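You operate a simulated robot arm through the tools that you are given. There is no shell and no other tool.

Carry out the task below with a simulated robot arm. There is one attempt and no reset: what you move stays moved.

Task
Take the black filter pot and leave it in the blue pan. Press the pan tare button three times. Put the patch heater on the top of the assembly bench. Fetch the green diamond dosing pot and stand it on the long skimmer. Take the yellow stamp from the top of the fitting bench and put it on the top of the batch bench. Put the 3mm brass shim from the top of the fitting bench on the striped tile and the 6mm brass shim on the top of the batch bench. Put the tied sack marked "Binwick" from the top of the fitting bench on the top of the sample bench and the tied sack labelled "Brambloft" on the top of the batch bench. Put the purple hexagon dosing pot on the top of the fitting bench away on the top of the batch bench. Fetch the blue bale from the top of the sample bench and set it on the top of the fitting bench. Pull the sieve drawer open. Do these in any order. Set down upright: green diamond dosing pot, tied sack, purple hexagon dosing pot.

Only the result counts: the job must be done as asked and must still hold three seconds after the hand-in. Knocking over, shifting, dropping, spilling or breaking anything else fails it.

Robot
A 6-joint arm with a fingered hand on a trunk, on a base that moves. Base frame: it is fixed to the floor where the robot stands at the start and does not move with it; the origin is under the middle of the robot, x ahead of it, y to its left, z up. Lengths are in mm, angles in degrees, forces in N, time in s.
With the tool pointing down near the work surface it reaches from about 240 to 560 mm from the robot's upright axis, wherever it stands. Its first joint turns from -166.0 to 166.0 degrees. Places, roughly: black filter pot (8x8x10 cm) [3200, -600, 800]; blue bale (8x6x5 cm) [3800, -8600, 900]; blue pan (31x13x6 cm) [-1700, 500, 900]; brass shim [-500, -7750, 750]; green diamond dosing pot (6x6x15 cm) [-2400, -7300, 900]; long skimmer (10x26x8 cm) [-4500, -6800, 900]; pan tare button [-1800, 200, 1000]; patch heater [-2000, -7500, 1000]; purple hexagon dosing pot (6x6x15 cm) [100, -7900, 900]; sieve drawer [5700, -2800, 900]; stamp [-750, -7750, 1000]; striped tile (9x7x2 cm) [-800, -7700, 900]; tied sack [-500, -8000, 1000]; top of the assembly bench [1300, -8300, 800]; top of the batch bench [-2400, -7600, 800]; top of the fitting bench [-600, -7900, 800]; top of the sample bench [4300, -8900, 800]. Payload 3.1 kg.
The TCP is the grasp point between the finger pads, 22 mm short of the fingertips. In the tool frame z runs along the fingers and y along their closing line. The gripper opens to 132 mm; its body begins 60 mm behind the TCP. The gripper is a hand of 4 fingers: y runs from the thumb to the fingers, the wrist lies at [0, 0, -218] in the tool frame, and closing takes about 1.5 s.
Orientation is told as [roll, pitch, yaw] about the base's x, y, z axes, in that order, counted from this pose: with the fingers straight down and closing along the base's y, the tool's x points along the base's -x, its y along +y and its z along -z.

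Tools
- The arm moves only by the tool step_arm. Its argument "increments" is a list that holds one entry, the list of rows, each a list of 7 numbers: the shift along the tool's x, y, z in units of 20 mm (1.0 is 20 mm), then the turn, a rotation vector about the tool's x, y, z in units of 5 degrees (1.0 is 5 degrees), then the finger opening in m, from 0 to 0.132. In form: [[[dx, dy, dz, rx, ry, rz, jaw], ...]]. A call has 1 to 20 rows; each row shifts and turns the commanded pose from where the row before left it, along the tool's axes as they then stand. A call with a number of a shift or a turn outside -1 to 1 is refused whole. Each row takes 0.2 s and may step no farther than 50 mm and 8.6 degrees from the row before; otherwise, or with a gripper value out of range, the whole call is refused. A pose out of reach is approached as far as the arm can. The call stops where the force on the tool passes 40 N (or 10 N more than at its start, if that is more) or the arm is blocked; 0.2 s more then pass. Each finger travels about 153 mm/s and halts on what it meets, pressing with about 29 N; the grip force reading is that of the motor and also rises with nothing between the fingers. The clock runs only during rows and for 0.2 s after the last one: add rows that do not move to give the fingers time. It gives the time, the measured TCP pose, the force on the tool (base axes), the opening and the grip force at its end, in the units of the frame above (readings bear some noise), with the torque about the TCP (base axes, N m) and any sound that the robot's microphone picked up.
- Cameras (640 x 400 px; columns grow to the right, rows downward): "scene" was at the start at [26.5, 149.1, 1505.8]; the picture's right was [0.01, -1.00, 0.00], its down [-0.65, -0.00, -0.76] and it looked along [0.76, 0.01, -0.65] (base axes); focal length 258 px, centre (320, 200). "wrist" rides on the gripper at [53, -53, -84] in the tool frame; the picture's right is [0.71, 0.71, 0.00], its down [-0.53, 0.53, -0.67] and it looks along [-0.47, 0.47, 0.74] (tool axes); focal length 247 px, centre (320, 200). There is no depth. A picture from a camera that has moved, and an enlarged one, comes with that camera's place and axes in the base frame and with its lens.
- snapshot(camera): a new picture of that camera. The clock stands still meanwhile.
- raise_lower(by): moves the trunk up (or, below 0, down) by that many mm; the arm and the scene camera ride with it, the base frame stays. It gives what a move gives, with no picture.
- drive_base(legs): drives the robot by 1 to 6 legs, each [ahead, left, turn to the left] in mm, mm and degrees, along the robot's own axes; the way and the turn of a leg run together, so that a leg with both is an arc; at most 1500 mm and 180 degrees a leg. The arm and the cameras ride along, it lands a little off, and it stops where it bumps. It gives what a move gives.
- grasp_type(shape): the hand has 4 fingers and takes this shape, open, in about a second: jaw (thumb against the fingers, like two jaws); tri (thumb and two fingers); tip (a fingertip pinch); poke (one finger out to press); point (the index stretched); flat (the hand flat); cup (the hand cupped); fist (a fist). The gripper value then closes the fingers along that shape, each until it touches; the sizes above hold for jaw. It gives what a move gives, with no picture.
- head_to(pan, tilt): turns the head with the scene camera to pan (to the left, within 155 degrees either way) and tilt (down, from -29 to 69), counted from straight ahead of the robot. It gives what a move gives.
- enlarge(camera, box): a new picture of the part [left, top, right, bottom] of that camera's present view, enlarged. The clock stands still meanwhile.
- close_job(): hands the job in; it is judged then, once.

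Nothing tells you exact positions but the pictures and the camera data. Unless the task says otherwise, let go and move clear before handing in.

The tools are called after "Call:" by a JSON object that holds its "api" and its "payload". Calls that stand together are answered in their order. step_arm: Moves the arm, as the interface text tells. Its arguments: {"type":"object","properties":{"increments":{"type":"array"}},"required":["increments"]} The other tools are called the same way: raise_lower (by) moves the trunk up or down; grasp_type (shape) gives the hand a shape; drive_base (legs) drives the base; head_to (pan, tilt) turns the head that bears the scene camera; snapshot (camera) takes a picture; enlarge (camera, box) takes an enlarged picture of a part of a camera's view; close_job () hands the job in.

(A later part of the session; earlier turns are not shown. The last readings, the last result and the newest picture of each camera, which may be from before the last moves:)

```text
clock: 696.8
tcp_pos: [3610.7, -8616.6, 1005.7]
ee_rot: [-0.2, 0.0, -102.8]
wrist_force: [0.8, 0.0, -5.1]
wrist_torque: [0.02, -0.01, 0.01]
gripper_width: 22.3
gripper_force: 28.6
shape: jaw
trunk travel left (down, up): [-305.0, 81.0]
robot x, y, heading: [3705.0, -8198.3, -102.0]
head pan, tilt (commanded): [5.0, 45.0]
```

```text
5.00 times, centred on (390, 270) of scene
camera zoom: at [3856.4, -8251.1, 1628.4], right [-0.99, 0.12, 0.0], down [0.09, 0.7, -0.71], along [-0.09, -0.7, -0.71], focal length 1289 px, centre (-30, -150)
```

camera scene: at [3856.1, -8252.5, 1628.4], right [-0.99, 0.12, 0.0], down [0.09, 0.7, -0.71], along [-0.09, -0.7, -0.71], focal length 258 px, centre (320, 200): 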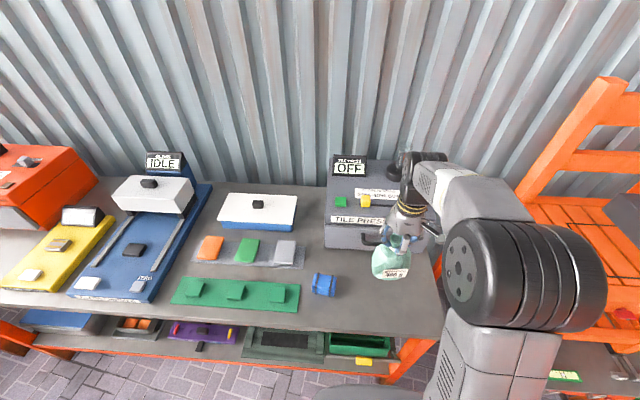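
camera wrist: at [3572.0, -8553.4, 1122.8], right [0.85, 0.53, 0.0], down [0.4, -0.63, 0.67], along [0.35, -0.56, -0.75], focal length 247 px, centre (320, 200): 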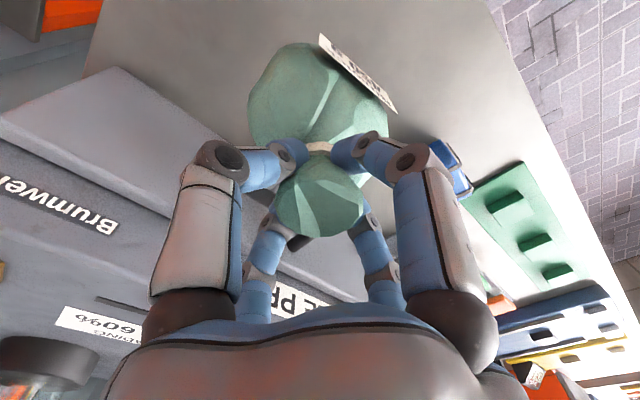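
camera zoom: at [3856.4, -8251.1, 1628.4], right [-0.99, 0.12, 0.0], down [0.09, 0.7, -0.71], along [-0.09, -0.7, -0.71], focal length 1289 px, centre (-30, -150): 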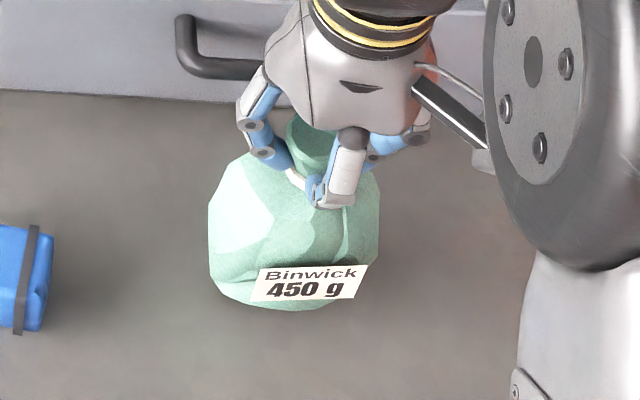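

Call:
{"api": "step_arm", "payload": {"increments": [[[0, 0, 0.2, 0, 0, 0, 0.01], [0, 0, 0, 0, 0, 0, 0.01]]]}}

```text
clock: 697.4
tcp_pos: [3611.4, -8617.7, 1002.9]
ee_rot: [-0.2, -0.1, -102.9]
wrist_force: [0.6, -0.1, -4.1]
wrist_torque: [0.0, 0.0, 0.0]
gripper_width: 22.0
gripper_force: 28.9
shape: jaw
trunk travel left (down, up): [-305.0, 81.0]
robot x, y, heading: [3708.9, -8193.1, -102.1]
head pan, tilt (commanded): [5.0, 45.0]
```

Call:
{"api": "step_arm", "payload": {"increments": [[[0, 0, 0.15, 0, 0, 0, 0.01], [0, 0, 0, 0, 0, 0, 0.01]]]}}

```text
clock: 698.0
tcp_pos: [3612.1, -8615.8, 1000.3]
ee_rot: [-0.1, 0.0, -102.8]
wrist_force: [-0.1, 0.2, -4.1]
wrist_torque: [-0.02, 0.0, 0.03]
gripper_width: 22.0
gripper_force: 29.0
shape: jaw
trunk travel left (down, up): [-305.0, 81.0]
robot x, y, heading: [3706.0, -8200.5, -102.2]
head pan, tilt (commanded): [5.0, 45.0]
```

Call:
{"api": "step_arm", "payload": {"increments": [[[0, 0, 0.15, 0, 0, 0, 0.01], [0, 0, 0, 0, 0, 0, 0.01]]]}}

```text
clock: 698.6
tcp_pos: [3611.5, -8616.3, 997.1]
ee_rot: [-0.3, 0.0, -102.8]
wrist_force: [1.1, -0.8, -4.7]
wrist_torque: [0.01, -0.05, -0.01]
gripper_width: 22.3
gripper_force: 28.7
shape: jaw
trunk travel left (down, up): [-305.0, 81.0]
robot x, y, heading: [3710.8, -8198.7, -102.2]
head pan, tilt (commanded): [5.0, 45.0]
```

Call:
{"api": "step_arm", "payload": {"increments": [[[0, 0, 0.15, 0, 0, 0, 0.01], [0, 0, 0, 0, 0, 0, 0.01]]]}}

```text
clock: 699.2
tcp_pos: [3612.2, -8615.4, 996.1]
ee_rot: [-0.2, -0.2, -102.8]
wrist_force: [1.3, 1.4, 6.3]
wrist_torque: [-0.01, 0.0, 0.03]
gripper_width: 22.2
gripper_force: 28.7
shape: jaw
trunk travel left (down, up): [-305.0, 81.0]
robot x, y, heading: [3708.5, -8200.1, -102.1]
head pan, tilt (commanded): [5.0, 45.0]
```

Contact on the sample bench. Releasing Binwick and rising.

Call:
{"api": "step_arm", "payload": {"increments": [[[0, 0, -0.1, 0, 0, 0, 0.03], [0, 0, -0.1, 0, 0, 0, 0.045], [0, 0, 0, 0, 0, 0, 0.06], [0, 0, 0, 0, 0, 0, 0.068], [0, 0, 0, 0, 0, 0, 0.068], [0, 0, -0.5, 0, 0, 0, 0.07], [0, 0, -1, 0, 0, 0, 0.07], [0, 0, -1, 0, 0, 0, 0.07], [0, 0, -1, 0, 0, 0, 0.07], [0, 0, -1, 0, 0, 0, 0.08], [0, 0, 0, 0, 0, 0, 0.08]]]}}

Call:
{"api": "snapshot", "payload": {"camera": "wrist"}}

Call:
{"api": "enlarge", "payload": {"camera": "scene", "box": [300, 180, 460, 320]}}

```text
clock: 701.6
tcp_pos: [3610.6, -8615.5, 1089.3]
ee_rot: [-0.2, 0.0, -102.8]
wrist_force: [-0.5, -0.5, 0.3]
wrist_torque: [0.04, -0.02, -0.02]
gripper_width: 79.4
gripper_force: 0.0
shape: jaw
trunk travel left (down, up): [-305.0, 81.0]
robot x, y, heading: [3708.2, -8199.0, -102.2]
head pan, tilt (commanded): [5.0, 45.0]
```

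```text
taken
camera wrist: at [3571.4, -8552.1, 1173.6], right [0.85, 0.53, 0.0], down [0.4, -0.63, 0.67], along [0.35, -0.56, -0.75], focal length 247 px, centre (320, 200)
```

wrist: 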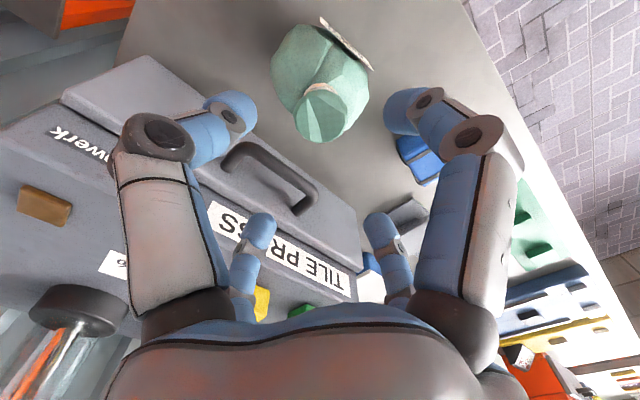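

```text
2.86 times, centred on (380, 250) of scene
camera zoom: at [3856.4, -8250.9, 1628.4], right [-0.99, 0.12, 0.0], down [0.09, 0.7, -0.71], along [-0.09, -0.7, -0.71], focal length 737 px, centre (149, 57)
```

zoom: 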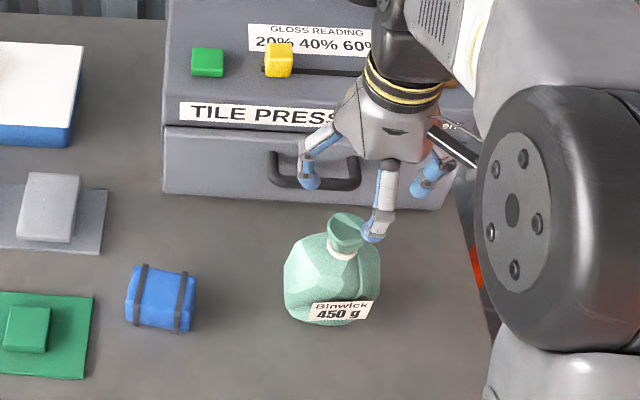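

Binwick stands on the sample bench. Now the blue bale beside it: moving the hand over to about (3793, -8624).

Call:
{"api": "step_arm", "payload": {"increments": [[[0.178, 0.99, 0, 0, 0, 0, 0.08], [0.178, 0.99, 0, 0, 0, 0, 0.08], [0.178, 0.99, 0, 0, 0, 0, 0.08], [0.178, 0.99, 0, 0, 0, 0, 0.09], [0.178, 0.99, 0, 0, 0, 0, 0.1], [0.178, 0.99, 0, 0, 0, 0, 0.11], [0.178, 0.99, 0, 0, 0, 0, 0.12], [0.178, 0.99, 0, 0, 0, 0, 0.132], [0.178, 0.99, 0, 0, 0, 0, 0.132], [0, 0, 1, 0, 0, 0, 0.132], [0, 0, 1, 0, 0, 0, 0.132], [0, 0, 1, 0, 0, 0, 0.132], [0, 0, 1, 0, 0, 0, 0.132], [0, 0, 0, 0, 0, 0, 0.132]]]}}

Call:
{"api": "snapshot", "payload": {"camera": "wrist"}}

Call:
{"api": "enlarge", "payload": {"camera": "scene", "box": [260, 200, 400, 320]}}

```text
clock: 704.6
tcp_pos: [3794.0, -8623.4, 1007.5]
ee_rot: [-0.1, 0.0, -102.7]
wrist_force: [-0.2, -0.4, -0.3]
wrist_torque: [-0.05, 0.01, 0.01]
gripper_width: 131.9
gripper_force: 0.0
shape: jaw
trunk travel left (down, up): [-305.0, 81.0]
robot x, y, heading: [3706.4, -8197.4, -101.9]
head pan, tilt (commanded): [5.0, 45.0]
```

```text
taken
camera wrist: at [3753.0, -8560.0, 1092.4], right [0.85, 0.53, 0.0], down [0.4, -0.63, 0.67], along [0.35, -0.57, -0.75], focal length 247 px, centre (320, 200)
```

wrist: 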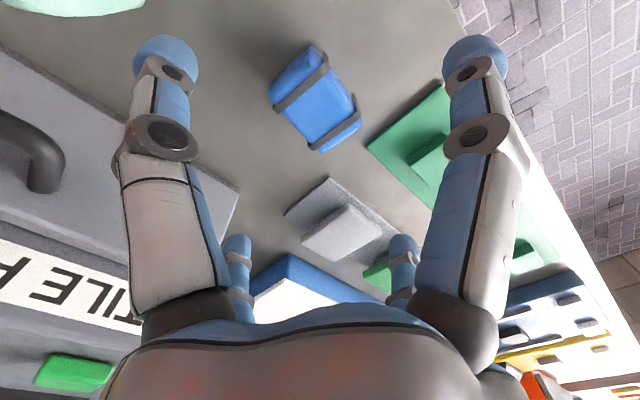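

```text
3.33 times, centred on (330, 260) of scene
camera zoom: at [3856.5, -8250.4, 1628.4], right [-0.99, 0.12, 0.0], down [0.09, 0.7, -0.71], along [-0.09, -0.7, -0.71], focal length 859 px, centre (287, 0)
```

zoom: 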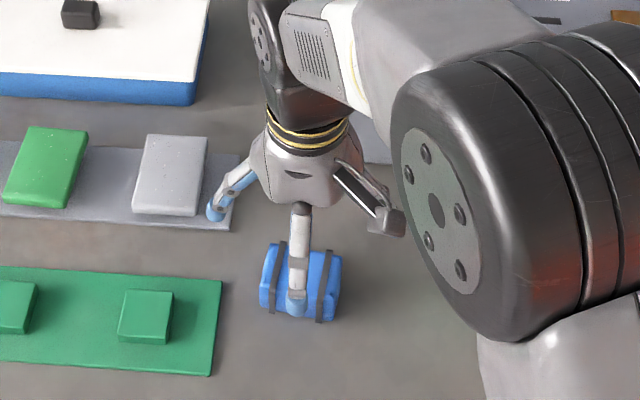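

Call:
{"api": "enlarge", "payload": {"camera": "wrist", "box": [250, 30, 390, 170]}}

```text
2.86 times, centred on (320, 100) of wrist
camera zoom: at [3753.0, -8560.0, 1092.4], right [0.85, 0.53, 0.0], down [0.4, -0.63, 0.67], along [0.35, -0.57, -0.75], focal length 706 px, centre (320, 486)
```

zoom: 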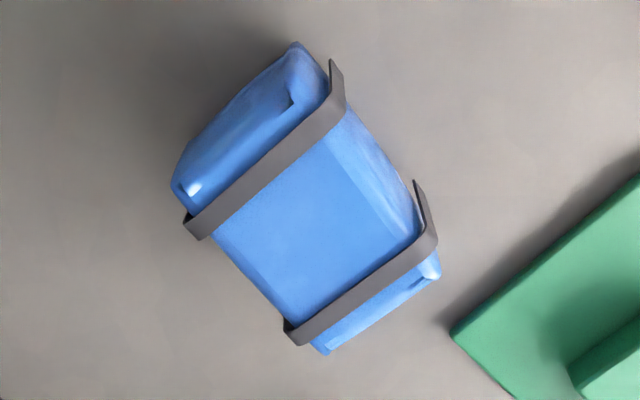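

The bale is centred under the hand but turned about 15°; I'll align the hand and descend with a narrower opening to stay off the green sheet beside it.

Call:
{"api": "step_arm", "payload": {"increments": [[[0, 0, 0, 0, 0, 1, 0.12], [0, 0, 0, 0, 0, 1, 0.11], [0, 0, 0, 0, 0, 1, 0.102], [0, 0, 1, 0, 0, 0, 0.102], [0, 0, 1, 0, 0, 0, 0.102], [0, 0, 1, 0, 0, 0, 0.102], [0, 0, 0, 0, 0, 0, 0.102]]]}}

Call:
{"api": "snapshot", "payload": {"camera": "wrist"}}

Call:
{"api": "enlarge", "payload": {"camera": "wrist", "box": [220, 40, 420, 200]}}

```text
clock: 706.2
tcp_pos: [3792.1, -8623.1, 948.6]
ee_rot: [-0.1, 0.0, -117.7]
wrist_force: [0.9, 0.1, -0.6]
wrist_torque: [-0.01, -0.04, 0.02]
gripper_width: 102.2
gripper_force: 0.1
shape: jaw
trunk travel left (down, up): [-305.0, 81.0]
robot x, y, heading: [3706.8, -8199.5, -102.1]
head pan, tilt (commanded): [5.0, 45.0]
```

```text
taken
camera wrist: at [3770.0, -8552.0, 1032.8], right [0.96, 0.3, 0.0], down [0.22, -0.71, 0.67], along [0.2, -0.64, -0.74], focal length 247 px, centre (320, 200)
```

wrist: 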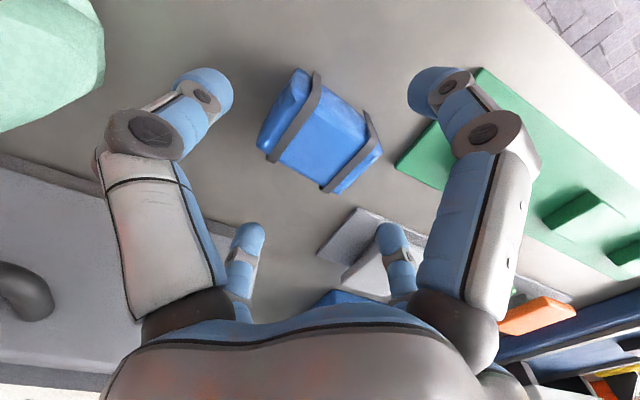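

```text
2.50 times, centred on (320, 120) of wrist
camera zoom: at [3770.0, -8552.0, 1032.8], right [0.96, 0.3, 0.0], down [0.22, -0.71, 0.67], along [0.2, -0.64, -0.74], focal length 617 px, centre (320, 400)
```

zoom: 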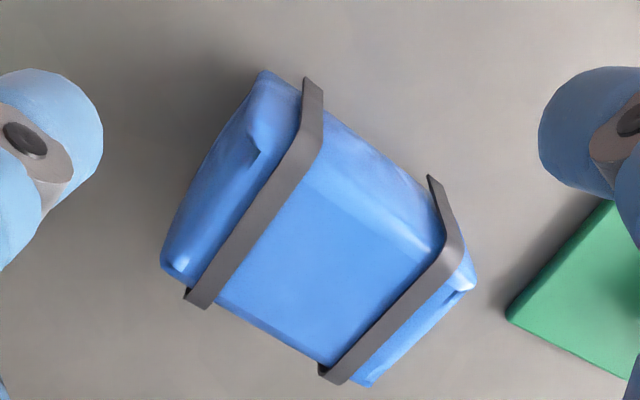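

Call:
{"api": "step_arm", "payload": {"increments": [[[0.15, -0.15, 1, 0, 0, 0, 0.1], [0, 0, 1, 0, 0, 0, 0.1], [0, 0, 0.8, 0, 0, 0, 0.1], [0, 0, 0, 0, 0, 0, 0.1]]]}}

Call:
{"api": "snapshot", "payload": {"camera": "wrist"}}

Call:
{"api": "enlarge", "payload": {"camera": "scene", "box": [260, 200, 400, 320]}}

```text
clock: 707.2
tcp_pos: [3790.2, -8619.4, 892.4]
ee_rot: [-0.1, 0.0, -117.8]
wrist_force: [-0.2, -0.3, 0.1]
wrist_torque: [0.01, -0.01, 0.0]
gripper_width: 100.6
gripper_force: 0.0
shape: jaw
trunk travel left (down, up): [-305.0, 81.0]
robot x, y, heading: [3706.5, -8201.0, -102.2]
head pan, tilt (commanded): [5.0, 45.0]
```

```text
taken
camera wrist: at [3768.2, -8547.8, 976.3], right [0.96, 0.3, 0.0], down [0.22, -0.71, 0.67], along [0.2, -0.64, -0.74], focal length 247 px, centre (320, 200)
```

wrist: 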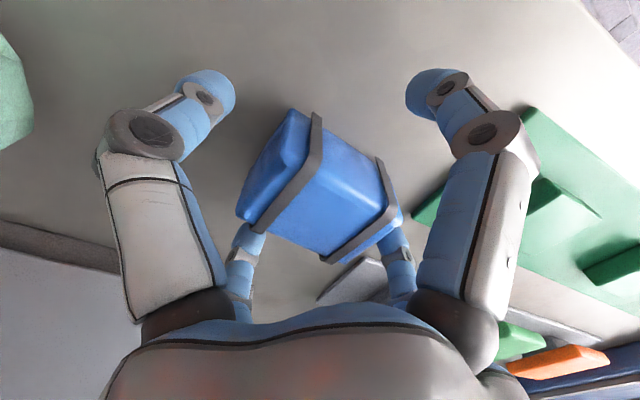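

```text
3.33 times, centred on (330, 260) of scene
camera zoom: at [3856.5, -8250.5, 1628.4], right [-0.99, 0.12, 0.0], down [0.09, 0.7, -0.71], along [-0.09, -0.7, -0.71], focal length 859 px, centre (287, 0)
```

zoom: 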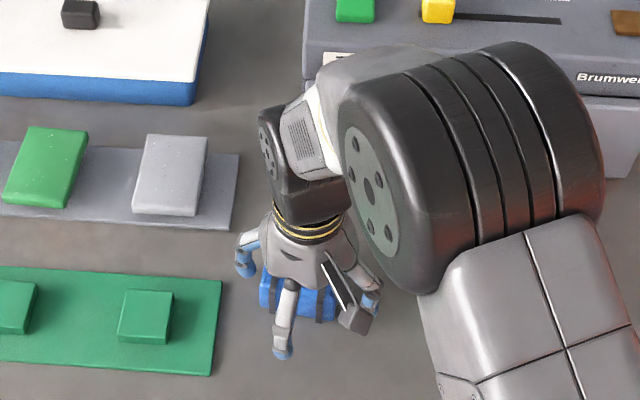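

Call:
{"api": "step_arm", "payload": {"increments": [[[0, 0, 0.5, 0, 0, 0, 0.1], [0, 0, 0, 0, 0, 0, 0.1], [0, 0, 0, 0, 0, 0, 0.09], [0, 0, 0, 0, 0, 0, 0.075], [0, 0, 0, 0, 0, 0, 0.06], [0, 0, 0, 0, 0, 0, 0.045], [0, 0, 0, 0, 0, 0, 0.035], [0, 0, 0, 0, 0, 0, 0.03], [0, 0, 0, 0, 0, 0, 0.03], [0, 0, 0, 0, 0, 0, 0.03]]]}}

Call:
{"api": "snapshot", "payload": {"camera": "wrist"}}

```text
clock: 709.4
tcp_pos: [3791.7, -8619.1, 881.7]
ee_rot: [-0.1, -0.1, -117.9]
wrist_force: [0.0, -0.3, 1.3]
wrist_torque: [0.01, 0.02, -0.02]
gripper_width: 60.0
gripper_force: 28.8
shape: jaw
trunk travel left (down, up): [-305.0, 81.0]
robot x, y, heading: [3709.9, -8200.9, -102.0]
head pan, tilt (commanded): [5.0, 45.0]
```

```text
taken
camera wrist: at [3768.5, -8548.1, 966.5], right [0.96, 0.3, 0.0], down [0.22, -0.71, 0.67], along [0.2, -0.64, -0.75], focal length 247 px, centre (320, 200)
```

wrist: 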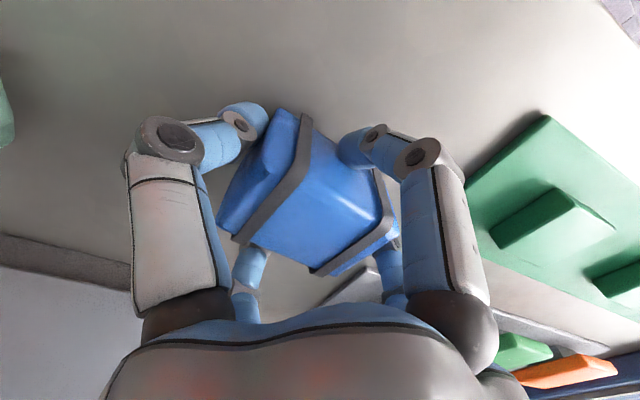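

Call:
{"api": "step_arm", "payload": {"increments": [[[0, 0, -0.5, 0, 0, 0, 0.03], [0, 0, -0.5, 0, 0, 0, 0.03], [0, 0, -1, 0, 0, 0, 0.03], [0, 0, -1, 0, 0, 0, 0.03], [0, 0, 0, 0, 0, 0, 0.03]]]}}

Call:
{"api": "snapshot", "payload": {"camera": "wrist"}}

Call:
{"api": "enlarge", "payload": {"camera": "scene", "box": [260, 180, 400, 300]}}

```text
clock: 710.6
tcp_pos: [3791.8, -8619.1, 942.2]
ee_rot: [-0.3, 0.0, -117.8]
wrist_force: [-0.2, 0.6, -1.6]
wrist_torque: [0.05, -0.01, 0.04]
gripper_width: 60.1
gripper_force: 29.2
shape: jaw
trunk travel left (down, up): [-305.0, 81.0]
robot x, y, heading: [3708.6, -8198.8, -101.9]
head pan, tilt (commanded): [5.0, 45.0]
```

```text
taken
camera wrist: at [3769.4, -8547.9, 1026.5], right [0.96, 0.3, 0.0], down [0.22, -0.71, 0.67], along [0.2, -0.64, -0.75], focal length 247 px, centre (320, 200)
```

wrist: 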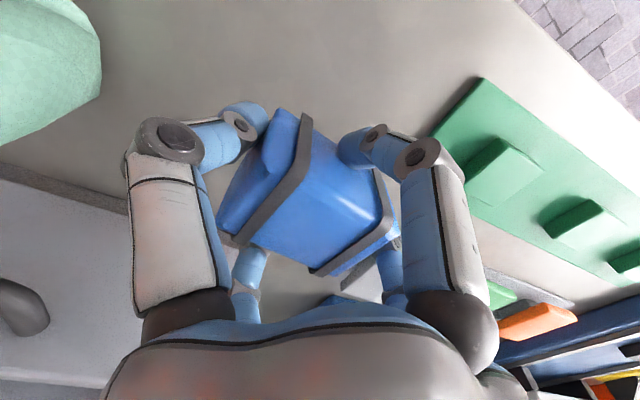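

```text
3.33 times, centred on (330, 240) of scene
camera zoom: at [3856.6, -8251.1, 1628.4], right [-0.99, 0.12, 0.0], down [0.09, 0.7, -0.71], along [-0.09, -0.7, -0.71], focal length 859 px, centre (287, 67)
```

zoom: 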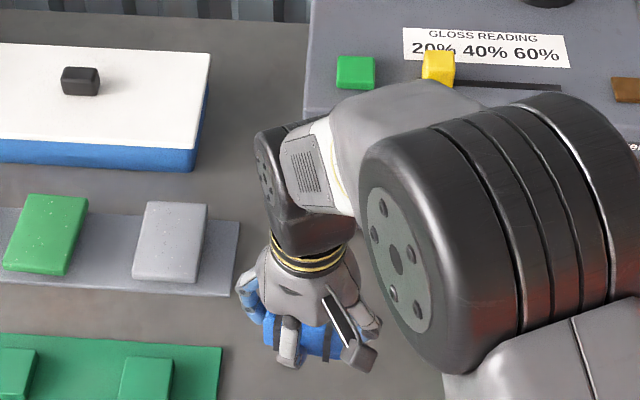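

The bale is held. I'll raise it and carry it back to the fitting bench.

Call:
{"api": "step_arm", "payload": {"increments": [[[0, 0, -1, 0, 0, 0, 0.03], [0, 0, -1, 0, 0, 0, 0.03], [0, 0, -1, 0, 0, 0, 0.03], [0, 0, -1, 0, 0, 0, 0.03], [0, 0, -1, 0, 0, 0, 0.03], [0, 0, -1, 0, 0, 0, 0.03], [0, 0, -1, 0, 0, 0, 0.03], [0.5, 0, 0, 0, 0, 0, 0.03], [0, 0, 0, 0, 0, 0, 0.03]]]}}

Call:
{"api": "drive_base", "payload": {"legs": [[-330, 0, 0], [0, -1500, 0], [0, -1500, 0], [60, -950, -0.5]]}}

Call:
{"api": "head_to", "payload": {"pan": 0, "tilt": 45}}

Call:
{"api": "snapshot", "payload": {"camera": "scene"}}

```text
clock: 712.6
tcp_pos: [3796.5, -8610.1, 1081.0]
ee_rot: [-0.1, 0.0, -117.7]
wrist_force: [0.1, 1.1, -1.9]
wrist_torque: [-0.02, 0.0, 0.0]
gripper_width: 59.8
gripper_force: 29.1
shape: jaw
trunk travel left (down, up): [-305.0, 81.0]
robot x, y, heading: [3707.2, -8199.9, -102.1]
head pan, tilt (commanded): [5.0, 45.0]
```

```text
clock: 733.4
tcp_pos: [-13.7, -7459.4, 1081.4]
ee_rot: [-0.2, 0.1, -120.0]
wrist_force: [0.0, -0.5, -0.8]
wrist_torque: [0.01, -0.01, 0.0]
gripper_width: 60.0
gripper_force: 28.8
shape: jaw
trunk travel left (down, up): [-305.0, 81.0]
robot x, y, heading: [-87.4, -7046.4, -104.3]
head pan, tilt (commanded): [5.0, 45.0]
```

```text
clock: 734.1
tcp_pos: [-13.4, -7459.3, 1081.9]
ee_rot: [-0.2, 0.0, -119.9]
wrist_force: [-0.1, -0.3, -1.5]
wrist_torque: [0.0, -0.03, 0.01]
gripper_width: 59.6
gripper_force: 29.3
shape: jaw
trunk travel left (down, up): [-305.0, 81.0]
robot x, y, heading: [-87.0, -7045.4, -104.3]
head pan, tilt (commanded): [0.0, 45.0]
```

```text
taken
camera scene: at [53.5, -7101.2, 1628.4], right [-0.97, 0.25, 0.0], down [0.17, 0.69, -0.71], along [-0.17, -0.69, -0.71], focal length 258 px, centre (320, 200)
```

scene: 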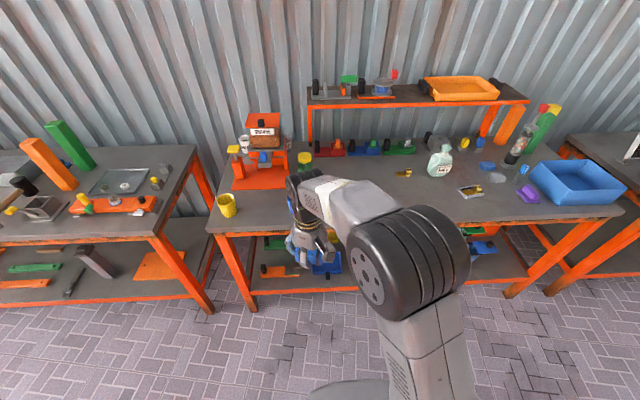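

I'll set the bale on the clear middle of the fitting bench, around (-320, -7770).

Call:
{"api": "drive_base", "payload": {"legs": [[340, -225, 1.3]]}}

Call:
{"api": "snapshot", "payload": {"camera": "scene"}}

Call:
{"api": "snapshot", "payload": {"camera": "wrist"}}

```text
clock: 736.6
tcp_pos: [-298.2, -7733.8, 1080.9]
ee_rot: [-0.2, -0.1, -118.7]
wrist_force: [-0.6, 0.2, -0.6]
wrist_torque: [0.06, -0.01, -0.01]
gripper_width: 59.9
gripper_force: 28.9
shape: jaw
trunk travel left (down, up): [-305.0, 81.0]
robot x, y, heading: [-377.9, -7321.1, -103.2]
head pan, tilt (commanded): [0.0, 45.0]
```

```text
taken
camera scene: at [-240.3, -7374.7, 1628.4], right [-0.97, 0.22, 0.0], down [0.16, 0.69, -0.71], along [-0.16, -0.69, -0.71], focal length 258 px, centre (320, 200)
```

scene: 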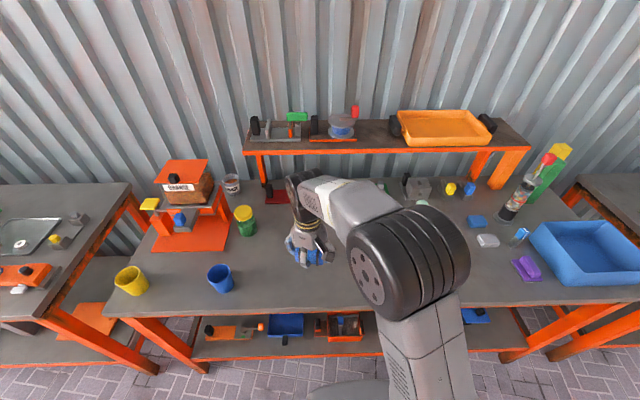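

```text
taken
camera wrist: at [-319.8, -7662.9, 1165.6], right [0.96, 0.28, 0.0], down [0.21, -0.71, 0.67], along [0.19, -0.64, -0.75], focal length 247 px, centre (320, 200)
```

wrist: 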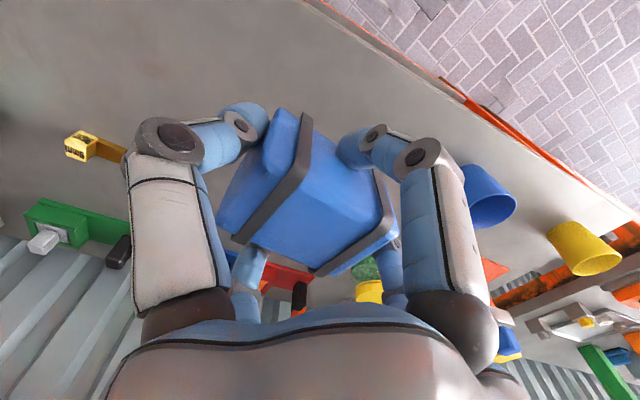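

Call:
{"api": "step_arm", "payload": {"increments": [[[-0.91, 0.27, 0, 0, 0, 0, 0.03], [-0.91, 0.27, 0, 0, 0, 0, 0.03], [-0.91, 0.27, 0, 0, 0, 0, 0.03], [0, 0, 1, 0, 0, 0, 0.03], [0, 0, 1, 0, 0, 0, 0.03], [0, 0, 1, 0, 0, 0, 0.03], [0, 0, 1, 0, 0, 0, 0.03], [0, 0, 1, 0, 0, 0, 0.03], [0, 0, 1, 0, 0, 0, 0.03], [0, 0, 1, 0, 0, 0, 0.03], [0, 0, 1, 0, 0, 0, 0.03], [0, 0, 0.8, 0, 0, 0, 0.03], [0, 0, 0, 0, 0, 0, 0.03]]]}}

Call:
{"api": "enlarge", "payload": {"camera": "scene", "box": [250, 190, 390, 300]}}

```text
clock: 739.4
tcp_pos: [-311.0, -7789.0, 904.1]
ee_rot: [-0.3, 0.0, -118.7]
wrist_force: [-0.4, 0.1, -1.9]
wrist_torque: [0.02, 0.0, 0.02]
gripper_width: 59.7
gripper_force: 28.6
shape: jaw
trunk travel left (down, up): [-305.0, 81.0]
robot x, y, heading: [-382.1, -7318.5, -103.1]
head pan, tilt (commanded): [0.0, 45.0]
```

```text
3.64 times, centred on (320, 245) of scene
camera zoom: at [-239.8, -7374.0, 1628.4], right [-0.97, 0.22, 0.0], down [0.16, 0.69, -0.71], along [-0.16, -0.69, -0.71], focal length 938 px, centre (320, 36)
```

zoom: 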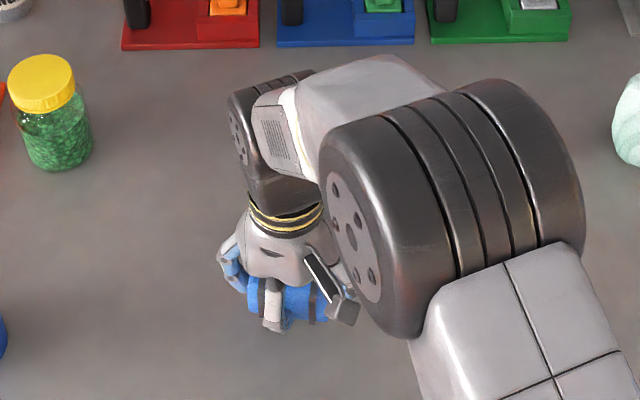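

Call:
{"api": "step_arm", "payload": {"increments": [[[0, 0, 0.6, 0, 0, 0, 0.03], [0, 0, 0, 0, 0, 0, 0.03]]]}}

```text
clock: 740.0
tcp_pos: [-311.4, -7788.4, 893.3]
ee_rot: [-0.2, 0.0, -118.7]
wrist_force: [-1.1, 0.0, -1.0]
wrist_torque: [-0.02, 0.01, 0.02]
gripper_width: 59.8
gripper_force: 29.1
shape: jaw
trunk travel left (down, up): [-305.0, 81.0]
robot x, y, heading: [-380.5, -7320.4, -103.0]
head pan, tilt (commanded): [0.0, 45.0]
```

Call:
{"api": "step_arm", "payload": {"increments": [[[0, 0, 0.25, 0, 0, 0, 0.03], [0, 0, 0, 0, 0, 0, 0.03]]]}}

```text
clock: 740.6
tcp_pos: [-310.9, -7790.3, 887.8]
ee_rot: [-0.1, -0.1, -118.7]
wrist_force: [-0.3, -0.2, -1.2]
wrist_torque: [0.02, 0.0, 0.02]
gripper_width: 59.6
gripper_force: 29.3
shape: jaw
trunk travel left (down, up): [-305.0, 81.0]
robot x, y, heading: [-381.8, -7321.4, -103.2]
head pan, tilt (commanded): [0.0, 45.0]
```

Call:
{"api": "step_arm", "payload": {"increments": [[[0, 0, 0.15, 0, 0, 0, 0.03], [0, 0, 0, 0, 0, 0, 0.03]]]}}

```text
clock: 741.2
tcp_pos: [-311.2, -7790.4, 884.9]
ee_rot: [-0.3, 0.0, -118.7]
wrist_force: [-1.2, -0.5, -0.8]
wrist_torque: [0.01, 0.01, 0.0]
gripper_width: 59.5
gripper_force: 29.5
shape: jaw
trunk travel left (down, up): [-305.0, 81.0]
robot x, y, heading: [-376.8, -7318.7, -103.0]
head pan, tilt (commanded): [0.0, 45.0]
```

Call:
{"api": "step_arm", "payload": {"increments": [[[0, 0, 0.12, 0, 0, 0, 0.03], [0, 0, 0, 0, 0, 0, 0.03]]]}}

```text
clock: 741.8
tcp_pos: [-310.7, -7789.7, 883.0]
ee_rot: [-0.2, -0.1, -118.7]
wrist_force: [0.7, -0.2, -1.0]
wrist_torque: [0.02, 0.0, 0.0]
gripper_width: 59.8
gripper_force: 29.0
shape: jaw
trunk travel left (down, up): [-305.0, 81.0]
robot x, y, heading: [-380.5, -7320.3, -102.9]
head pan, tilt (commanded): [0.0, 45.0]
```

Call:
{"api": "step_arm", "payload": {"increments": [[[0, 0, 0.12, 0, 0, 0, 0.03], [0, 0, 0, 0, 0, 0, 0.03]]]}}

```text
clock: 742.4
tcp_pos: [-310.3, -7789.1, 881.0]
ee_rot: [-0.1, -0.1, -118.7]
wrist_force: [-0.2, -0.1, 6.0]
wrist_torque: [-0.05, 0.08, 0.0]
gripper_width: 59.9
gripper_force: 29.1
shape: jaw
trunk travel left (down, up): [-305.0, 81.0]
robot x, y, heading: [-382.8, -7320.0, -103.0]
head pan, tilt (commanded): [0.0, 45.0]
```

Contact on the fitting bench. Releasing the bale and rising.

Call:
{"api": "step_arm", "payload": {"increments": [[[0, 0, -0.05, 0, 0, 0, 0.07], [0, 0, 0, 0, 0, 0, 0.085], [0, 0, 0, 0, 0, 0, 0.1], [0, 0, 0, 0, 0, 0, 0.105], [0, 0, 0, 0, 0, 0, 0.105], [0, 0, -0.5, 0, 0, 0, 0.105], [0, 0, -1, 0, 0, 0, 0.105], [0, 0, -1, 0, 0, 0, 0.105], [0, 0, -1, 0, 0, 0, 0.105], [0, 0, -1, 0, 0, 0, 0.1], [0, 0, -1, 0, 0, 0, 0.1], [0, 0, -1, 0, 0, 0, 0.1], [0, 0, -1, 0, 0, 0, 0.1], [0, 0, -1, 0, 0, 0, 0.1], [0, 0, 0, 0, 0, 0, 0.1]]]}}

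Call:
{"api": "snapshot", "payload": {"camera": "wrist"}}

Call:
{"api": "snapshot", "payload": {"camera": "scene"}}

```text
clock: 745.6
tcp_pos: [-311.2, -7790.2, 1052.1]
ee_rot: [-0.3, -0.1, -118.7]
wrist_force: [-0.1, 0.1, -0.7]
wrist_torque: [-0.01, -0.01, -0.01]
gripper_width: 100.1
gripper_force: 0.2
shape: jaw
trunk travel left (down, up): [-305.0, 81.0]
robot x, y, heading: [-379.5, -7318.2, -103.2]
head pan, tilt (commanded): [0.0, 45.0]
```

```text
taken
camera wrist: at [-331.8, -7718.5, 1136.0], right [0.96, 0.28, 0.0], down [0.21, -0.71, 0.67], along [0.19, -0.64, -0.75], focal length 247 px, centre (320, 200)
```

wrist: 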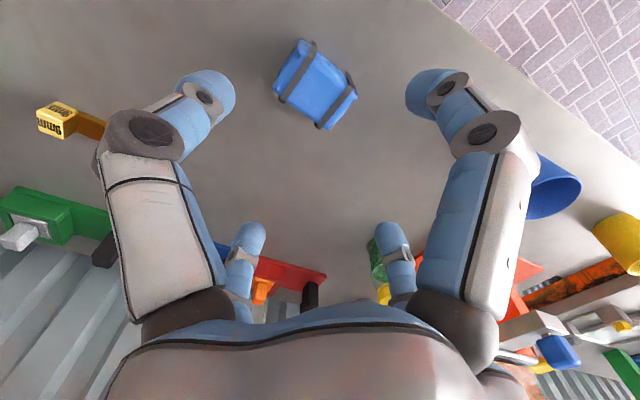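

```text
taken
camera scene: at [-239.7, -7374.2, 1628.4], right [-0.97, 0.22, 0.0], down [0.16, 0.69, -0.71], along [-0.16, -0.69, -0.71], focal length 258 px, centre (320, 200)
```

scene: 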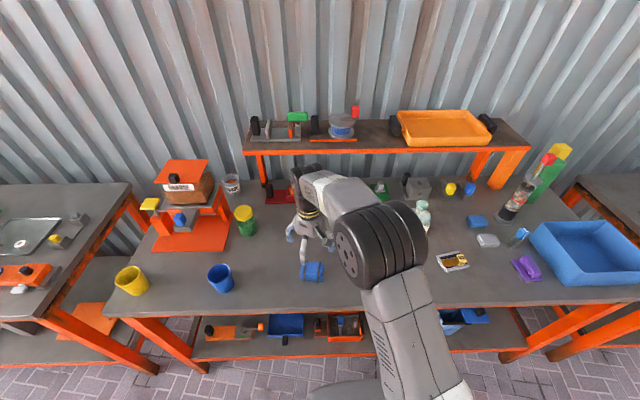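

The bale is on the fitting bench. Last task: the sieve drawer near (5700, -2800). I'll retract, back off and drive round the chairs to the open floor, then look.

Call:
{"api": "step_arm", "payload": {"increments": [[[1, -0.6, 0, 0, 0, -1, 0.1], [1, -0.5, 0, 0, 0, -1, 0.1], [1, -0.4, 0, 0, 0, -1, 0.1], [0.5, -0.5, 0, 0, 0, 0, 0.1], [0, 0, 0, 0, 0, 0, 0.1]]]}}

Call:
{"api": "drive_base", "payload": {"legs": [[-320, 0, 0], [0, 0, 103], [1200, 0, 0], [1300, -380, 0], [1000, 0, 0]]}}

Call:
{"api": "head_to", "payload": {"pan": 45, "tilt": 15}}

Call:
{"api": "snapshot", "payload": {"camera": "scene"}}

```text
clock: 746.8
tcp_pos: [-319.7, -7712.3, 1051.0]
ee_rot: [-0.2, -0.1, -103.7]
wrist_force: [0.1, -0.3, 0.2]
wrist_torque: [0.0, 0.0, 0.0]
gripper_width: 100.3
gripper_force: 0.1
shape: jaw
trunk travel left (down, up): [-305.0, 81.0]
robot x, y, heading: [-380.9, -7319.8, -102.9]
head pan, tilt (commanded): [0.0, 45.0]
```

```text
clock: 770.1
tcp_pos: [3549.9, -7240.4, 1051.8]
ee_rot: [-0.2, 0.0, -0.2]
wrist_force: [-0.4, 0.8, -0.4]
wrist_torque: [0.01, -0.02, 0.03]
gripper_width: 100.4
gripper_force: 0.0
shape: jaw
trunk travel left (down, up): [-305.0, 81.0]
robot x, y, heading: [3185.0, -7388.5, 0.7]
head pan, tilt (commanded): [0.0, 45.0]
```

```text
clock: 771.2
tcp_pos: [3551.8, -7240.7, 1051.6]
ee_rot: [-0.3, -0.1, -0.2]
wrist_force: [0.4, -0.2, 0.0]
wrist_torque: [-0.05, 0.0, 0.0]
gripper_width: 100.4
gripper_force: 0.1
shape: jaw
trunk travel left (down, up): [-305.0, 81.0]
robot x, y, heading: [3185.0, -7390.2, 0.6]
head pan, tilt (commanded): [45.0, 15.0]
```

```text
taken
camera scene: at [3191.1, -7175.6, 1675.2], right [0.71, -0.7, 0.0], down [-0.18, -0.18, -0.97], along [0.68, 0.69, -0.26], focal length 258 px, centre (320, 200)
```

scene: 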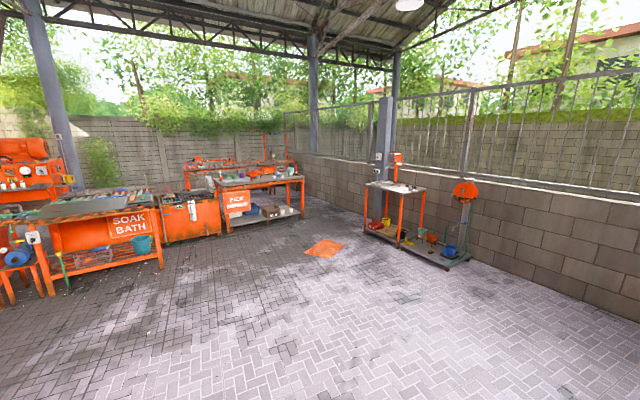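

Call:
{"api": "enlarge", "payload": {"camera": "scene", "box": [170, 140, 330, 240]}}

```text
4.00 times, centred on (250, 190) of scene
camera zoom: at [3191.1, -7175.6, 1675.2], right [0.71, -0.7, 0.0], down [-0.18, -0.18, -0.97], along [0.68, 0.69, -0.26], focal length 1031 px, centre (600, 240)
```

zoom: 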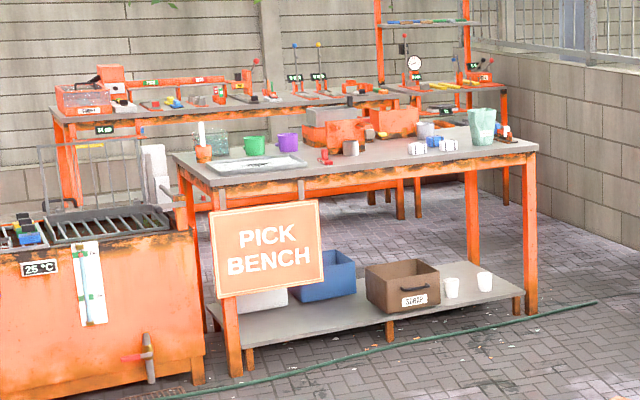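

The sieve must be the orange box on the "PICK BENCH" around (5600, -3000). I'll drive toward its front across the open floor.

Call:
{"api": "drive_base", "payload": {"legs": [[0, 0, 60], [1500, 0, 0], [1400, 0, 0], [0, 0, 19]]}}

Call:
{"api": "head_to", "payload": {"pan": -15, "tilt": 20}}

Call:
{"api": "snapshot", "payload": {"camera": "scene"}}

Call:
{"api": "enlarge", "payload": {"camera": "scene", "box": [220, 120, 440, 260]}}

```text
clock: 788.9
tcp_pos: [4510.1, -4468.5, 1051.3]
ee_rot: [-0.2, -0.1, 79.5]
wrist_force: [0.2, 0.6, -0.2]
wrist_torque: [0.04, -0.01, 0.02]
gripper_width: 100.2
gripper_force: 0.0
shape: jaw
trunk travel left (down, up): [-305.0, 81.0]
robot x, y, heading: [4590.9, -4856.5, 80.1]
head pan, tilt (commanded): [45.0, 15.0]
```

```text
clock: 790.2
tcp_pos: [4509.4, -4468.7, 1051.8]
ee_rot: [-0.2, 0.0, 79.6]
wrist_force: [-0.2, -0.8, 0.1]
wrist_torque: [0.02, -0.01, -0.01]
gripper_width: 100.2
gripper_force: 0.1
shape: jaw
trunk travel left (down, up): [-305.0, 81.0]
robot x, y, heading: [4586.1, -4856.4, 80.1]
head pan, tilt (commanded): [-15.0, 20.0]
```

```text
taken
camera scene: at [4474.9, -4803.8, 1667.1], right [0.91, -0.42, 0.0], down [-0.14, -0.31, -0.94], along [0.39, 0.85, -0.34], focal length 258 px, centre (320, 200)
```

scene: 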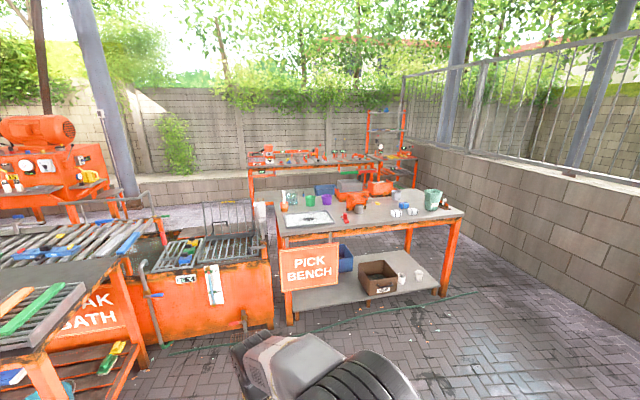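

```text
2.86 times, centred on (330, 190) of scene
camera zoom: at [4474.9, -4803.8, 1667.1], right [0.91, -0.42, 0.0], down [-0.14, -0.31, -0.94], along [0.39, 0.85, -0.34], focal length 737 px, centre (291, 229)
```

zoom: 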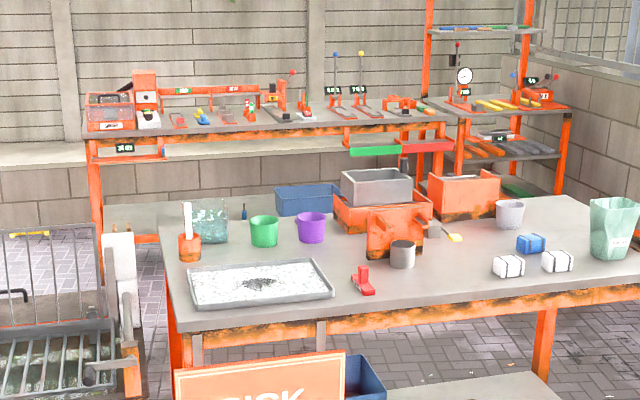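

Call:
{"api": "drive_base", "payload": {"legs": [[560, -350, 0], [560, -350, 0]]}}

Call:
{"api": "head_to", "payload": {"pan": 0, "tilt": 25}}

Call:
{"api": "snapshot", "payload": {"camera": "scene"}}

Call:
{"api": "enlarge", "payload": {"camera": "scene", "box": [240, 140, 440, 270]}}

```text
clock: 797.1
tcp_pos: [5384.2, -3483.3, 1052.0]
ee_rot: [-0.2, -0.1, 79.7]
wrist_force: [0.7, -0.2, 0.3]
wrist_torque: [-0.03, 0.0, -0.05]
gripper_width: 100.5
gripper_force: 0.0
shape: jaw
trunk travel left (down, up): [-305.0, 81.0]
robot x, y, heading: [5464.0, -3870.0, 80.5]
head pan, tilt (commanded): [-15.0, 20.0]
```

```text
clock: 797.9
tcp_pos: [5385.1, -3483.8, 1051.1]
ee_rot: [-0.2, 0.0, 79.6]
wrist_force: [0.6, 0.4, 0.4]
wrist_torque: [0.02, 0.01, 0.0]
gripper_width: 100.2
gripper_force: 0.0
shape: jaw
trunk travel left (down, up): [-305.0, 81.0]
robot x, y, heading: [5467.4, -3872.6, 80.5]
head pan, tilt (commanded): [0.0, 25.0]
```

```text
taken
camera scene: at [5328.6, -3812.4, 1659.0], right [0.99, -0.17, 0.0], down [-0.07, -0.42, -0.91], along [0.15, 0.89, -0.42], focal length 258 px, centre (320, 200)
```

scene: 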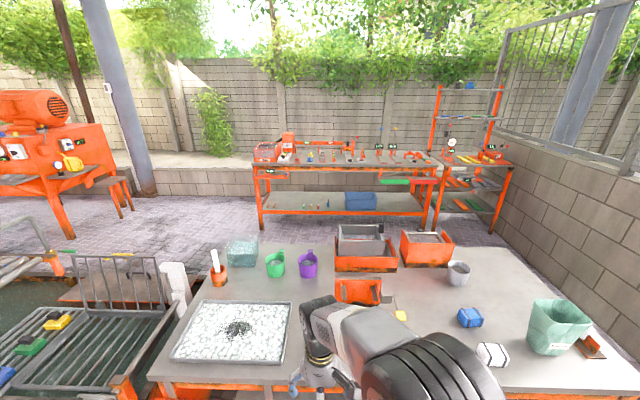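

```text
3.08 times, centred on (340, 205) of scene
camera zoom: at [5328.6, -3812.4, 1659.0], right [0.99, -0.17, 0.0], down [-0.07, -0.42, -0.91], along [0.15, 0.89, -0.42], focal length 793 px, centre (258, 185)
```

zoom: 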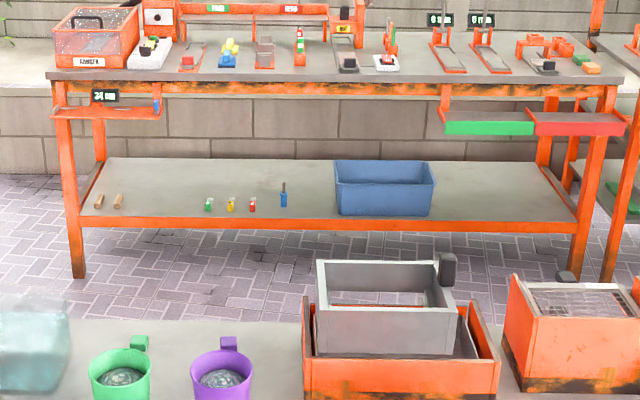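

Call:
{"api": "head_to", "payload": {"pan": 0, "tilt": 42}}

Call:
{"api": "snapshot", "payload": {"camera": "scene"}}

Call:
{"api": "enlarge", "payload": {"camera": "scene", "box": [260, 110, 480, 250]}}

Call:
{"api": "snapshot", "payload": {"camera": "wrist"}}

```text
clock: 798.7
tcp_pos: [5385.2, -3483.5, 1051.3]
ee_rot: [-0.2, 0.0, 79.8]
wrist_force: [-0.5, 1.0, 0.2]
wrist_torque: [-0.01, -0.04, -0.01]
gripper_width: 100.3
gripper_force: 0.1
shape: jaw
trunk travel left (down, up): [-305.0, 81.0]
robot x, y, heading: [5466.6, -3869.2, 80.3]
head pan, tilt (commanded): [0.0, 42.0]
```

```text
taken
camera scene: at [5327.1, -3820.7, 1632.8], right [0.99, -0.17, 0.0], down [-0.11, -0.66, -0.74], along [0.12, 0.73, -0.67], focal length 258 px, centre (320, 200)
```

scene: 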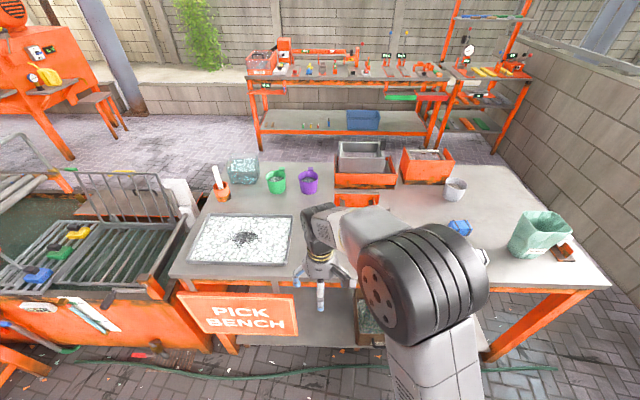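

```text
2.86 times, centred on (370, 180) of scene
camera zoom: at [5327.1, -3820.7, 1632.8], right [0.99, -0.17, 0.0], down [-0.11, -0.66, -0.74], along [0.12, 0.73, -0.67], focal length 737 px, centre (177, 257)
```

zoom: 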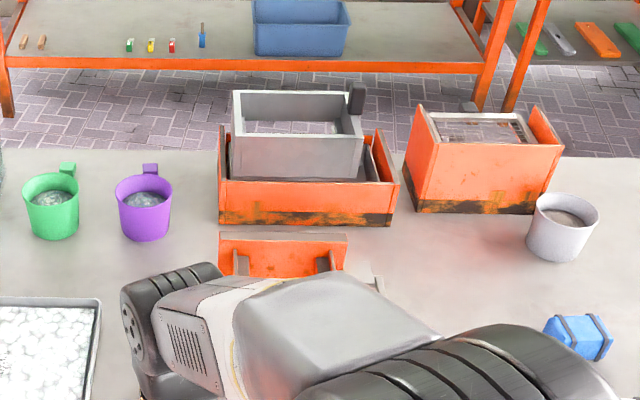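

```text
taken
camera wrist: at [5426.7, -3546.0, 1136.4], right [-0.82, -0.57, 0.0], down [-0.42, 0.61, 0.67], along [-0.38, 0.55, -0.75], focal length 247 px, centre (320, 200)
```

wrist: 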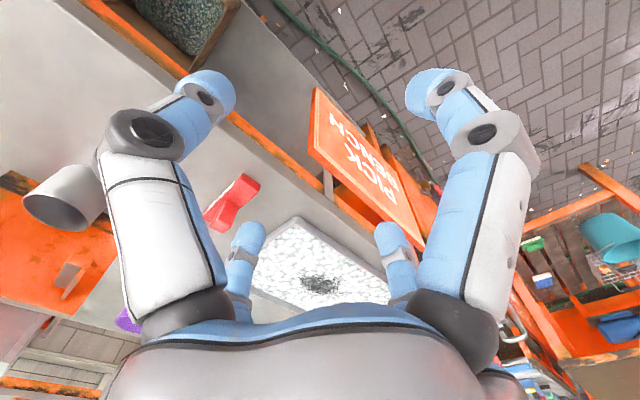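

Call:
{"api": "drive_base", "payload": {"legs": [[0, -380, 0]]}}

Call:
{"api": "head_to", "payload": {"pan": 10, "tilt": 40}}

Call:
{"api": "snapshot", "payload": {"camera": "scene"}}

Call:
{"api": "enlarge", "payload": {"camera": "scene", "box": [200, 110, 400, 250]}}

```text
clock: 801.1
tcp_pos: [5758.8, -3547.9, 1052.1]
ee_rot: [-0.1, 0.0, 79.6]
wrist_force: [0.0, 0.5, -0.4]
wrist_torque: [-0.02, 0.02, -0.03]
gripper_width: 100.3
gripper_force: 0.0
shape: jaw
trunk travel left (down, up): [-305.0, 81.0]
robot x, y, heading: [5842.1, -3932.9, 80.2]
head pan, tilt (commanded): [0.0, 42.0]
```

```text
clock: 801.8
tcp_pos: [5759.1, -3547.1, 1051.7]
ee_rot: [-0.2, 0.0, 79.6]
wrist_force: [-0.2, 0.2, -0.6]
wrist_torque: [0.01, 0.04, 0.0]
gripper_width: 100.1
gripper_force: 0.1
shape: jaw
trunk travel left (down, up): [-305.0, 81.0]
robot x, y, heading: [5842.2, -3932.6, 80.1]
head pan, tilt (commanded): [10.0, 40.0]
```

```text
taken
camera scene: at [5686.7, -3881.5, 1635.6], right [1.0, 0.01, 0.0], down [0.0, -0.64, -0.77], along [0.0, 0.77, -0.64], focal length 258 px, centre (320, 200)
```

scene: 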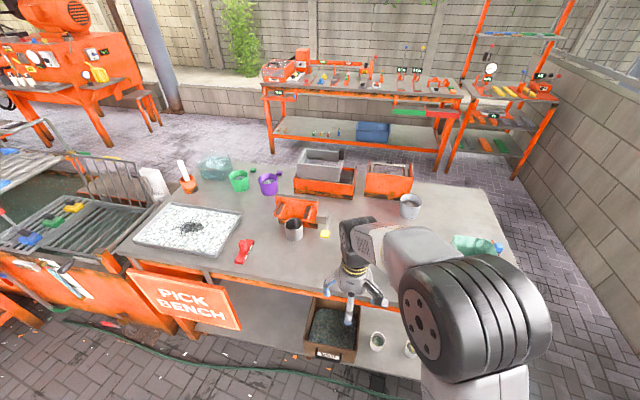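

```text
2.86 times, centred on (300, 180) of scene
camera zoom: at [5686.7, -3881.5, 1635.6], right [1.0, 0.01, 0.0], down [0.0, -0.64, -0.77], along [0.0, 0.77, -0.64], focal length 737 px, centre (377, 257)
```

zoom: 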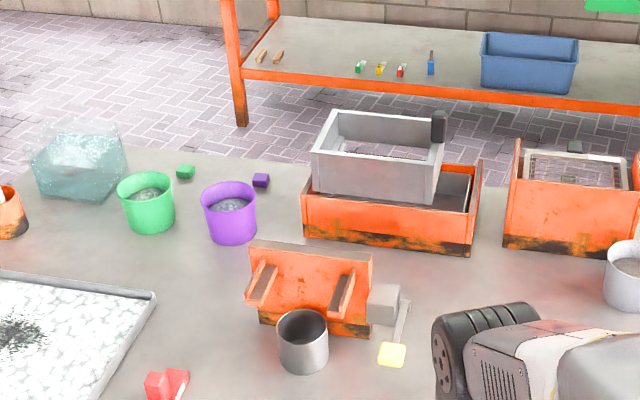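

Call:
{"api": "enlarge", "payload": {"camera": "scene", "box": [285, 135, 365, 205]}}

Call:
{"api": "enlarge", "payload": {"camera": "scene", "box": [350, 145, 430, 215]}}

```text
5.71 times, centred on (325, 170) of scene
camera zoom: at [5686.7, -3881.5, 1635.6], right [1.0, 0.01, 0.0], down [0.0, -0.64, -0.77], along [0.0, 0.77, -0.64], focal length 1473 px, centre (291, 371)
```

zoom: 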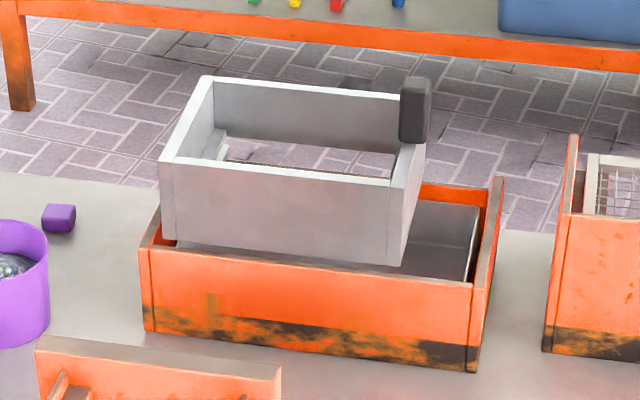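

```text
5.71 times, centred on (390, 180) of scene
camera zoom: at [5686.7, -3881.5, 1635.6], right [1.0, 0.01, 0.0], down [0.0, -0.64, -0.77], along [0.0, 0.77, -0.64], focal length 1473 px, centre (-80, 314)
```

zoom: 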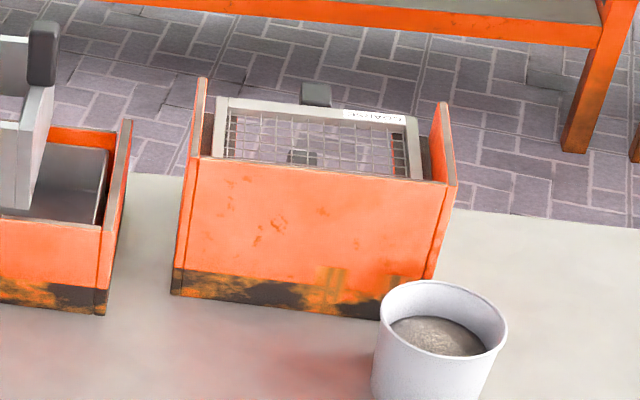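

The sieve sits nearer the back of the pick bench (about (5700, -2870)), so I'll drive round the right-hand end to look at it from behind.

Call:
{"api": "drive_base", "payload": {"legs": [[200, -1100, 0], [1450, 0, 0]]}}

Call:
{"api": "head_to", "payload": {"pan": 100, "tilt": 30}}

Call:
{"api": "snapshot", "payload": {"camera": "scene"}}

```text
clock: 814.2
tcp_pos: [7141.6, -2140.6, 1052.5]
ee_rot: [-0.3, -0.1, 78.5]
wrist_force: [-0.7, 0.4, 0.5]
wrist_torque: [0.03, 0.01, 0.01]
gripper_width: 100.3
gripper_force: 0.1
shape: jaw
trunk travel left (down, up): [-305.0, 81.0]
robot x, y, heading: [7217.5, -2526.7, 79.1]
head pan, tilt (commanded): [10.0, 40.0]
```

```text
clock: 815.9
tcp_pos: [7142.0, -2140.4, 1052.1]
ee_rot: [-0.2, 0.0, 78.5]
wrist_force: [-0.3, 0.5, -0.2]
wrist_torque: [-0.01, -0.01, 0.01]
gripper_width: 100.1
gripper_force: 0.1
shape: jaw
trunk travel left (down, up): [-305.0, 81.0]
robot x, y, heading: [7216.3, -2525.7, 79.3]
head pan, tilt (commanded): [100.0, 30.0]
```

```text
taken
camera scene: at [6972.0, -2557.9, 1651.0], right [0.01, 1.0, 0.0], down [0.5, -0.01, -0.87], along [-0.87, 0.01, -0.5], focal length 258 px, centre (320, 200)
```

scene: 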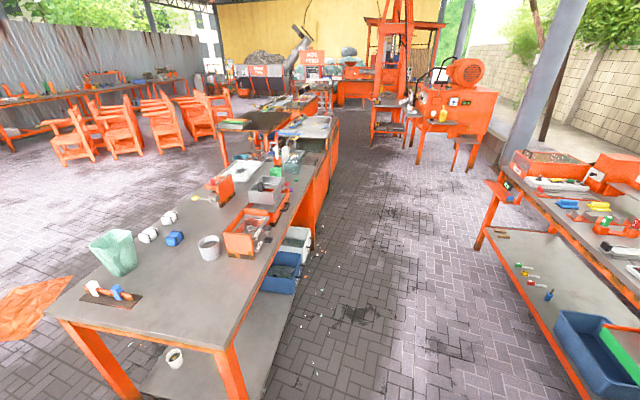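

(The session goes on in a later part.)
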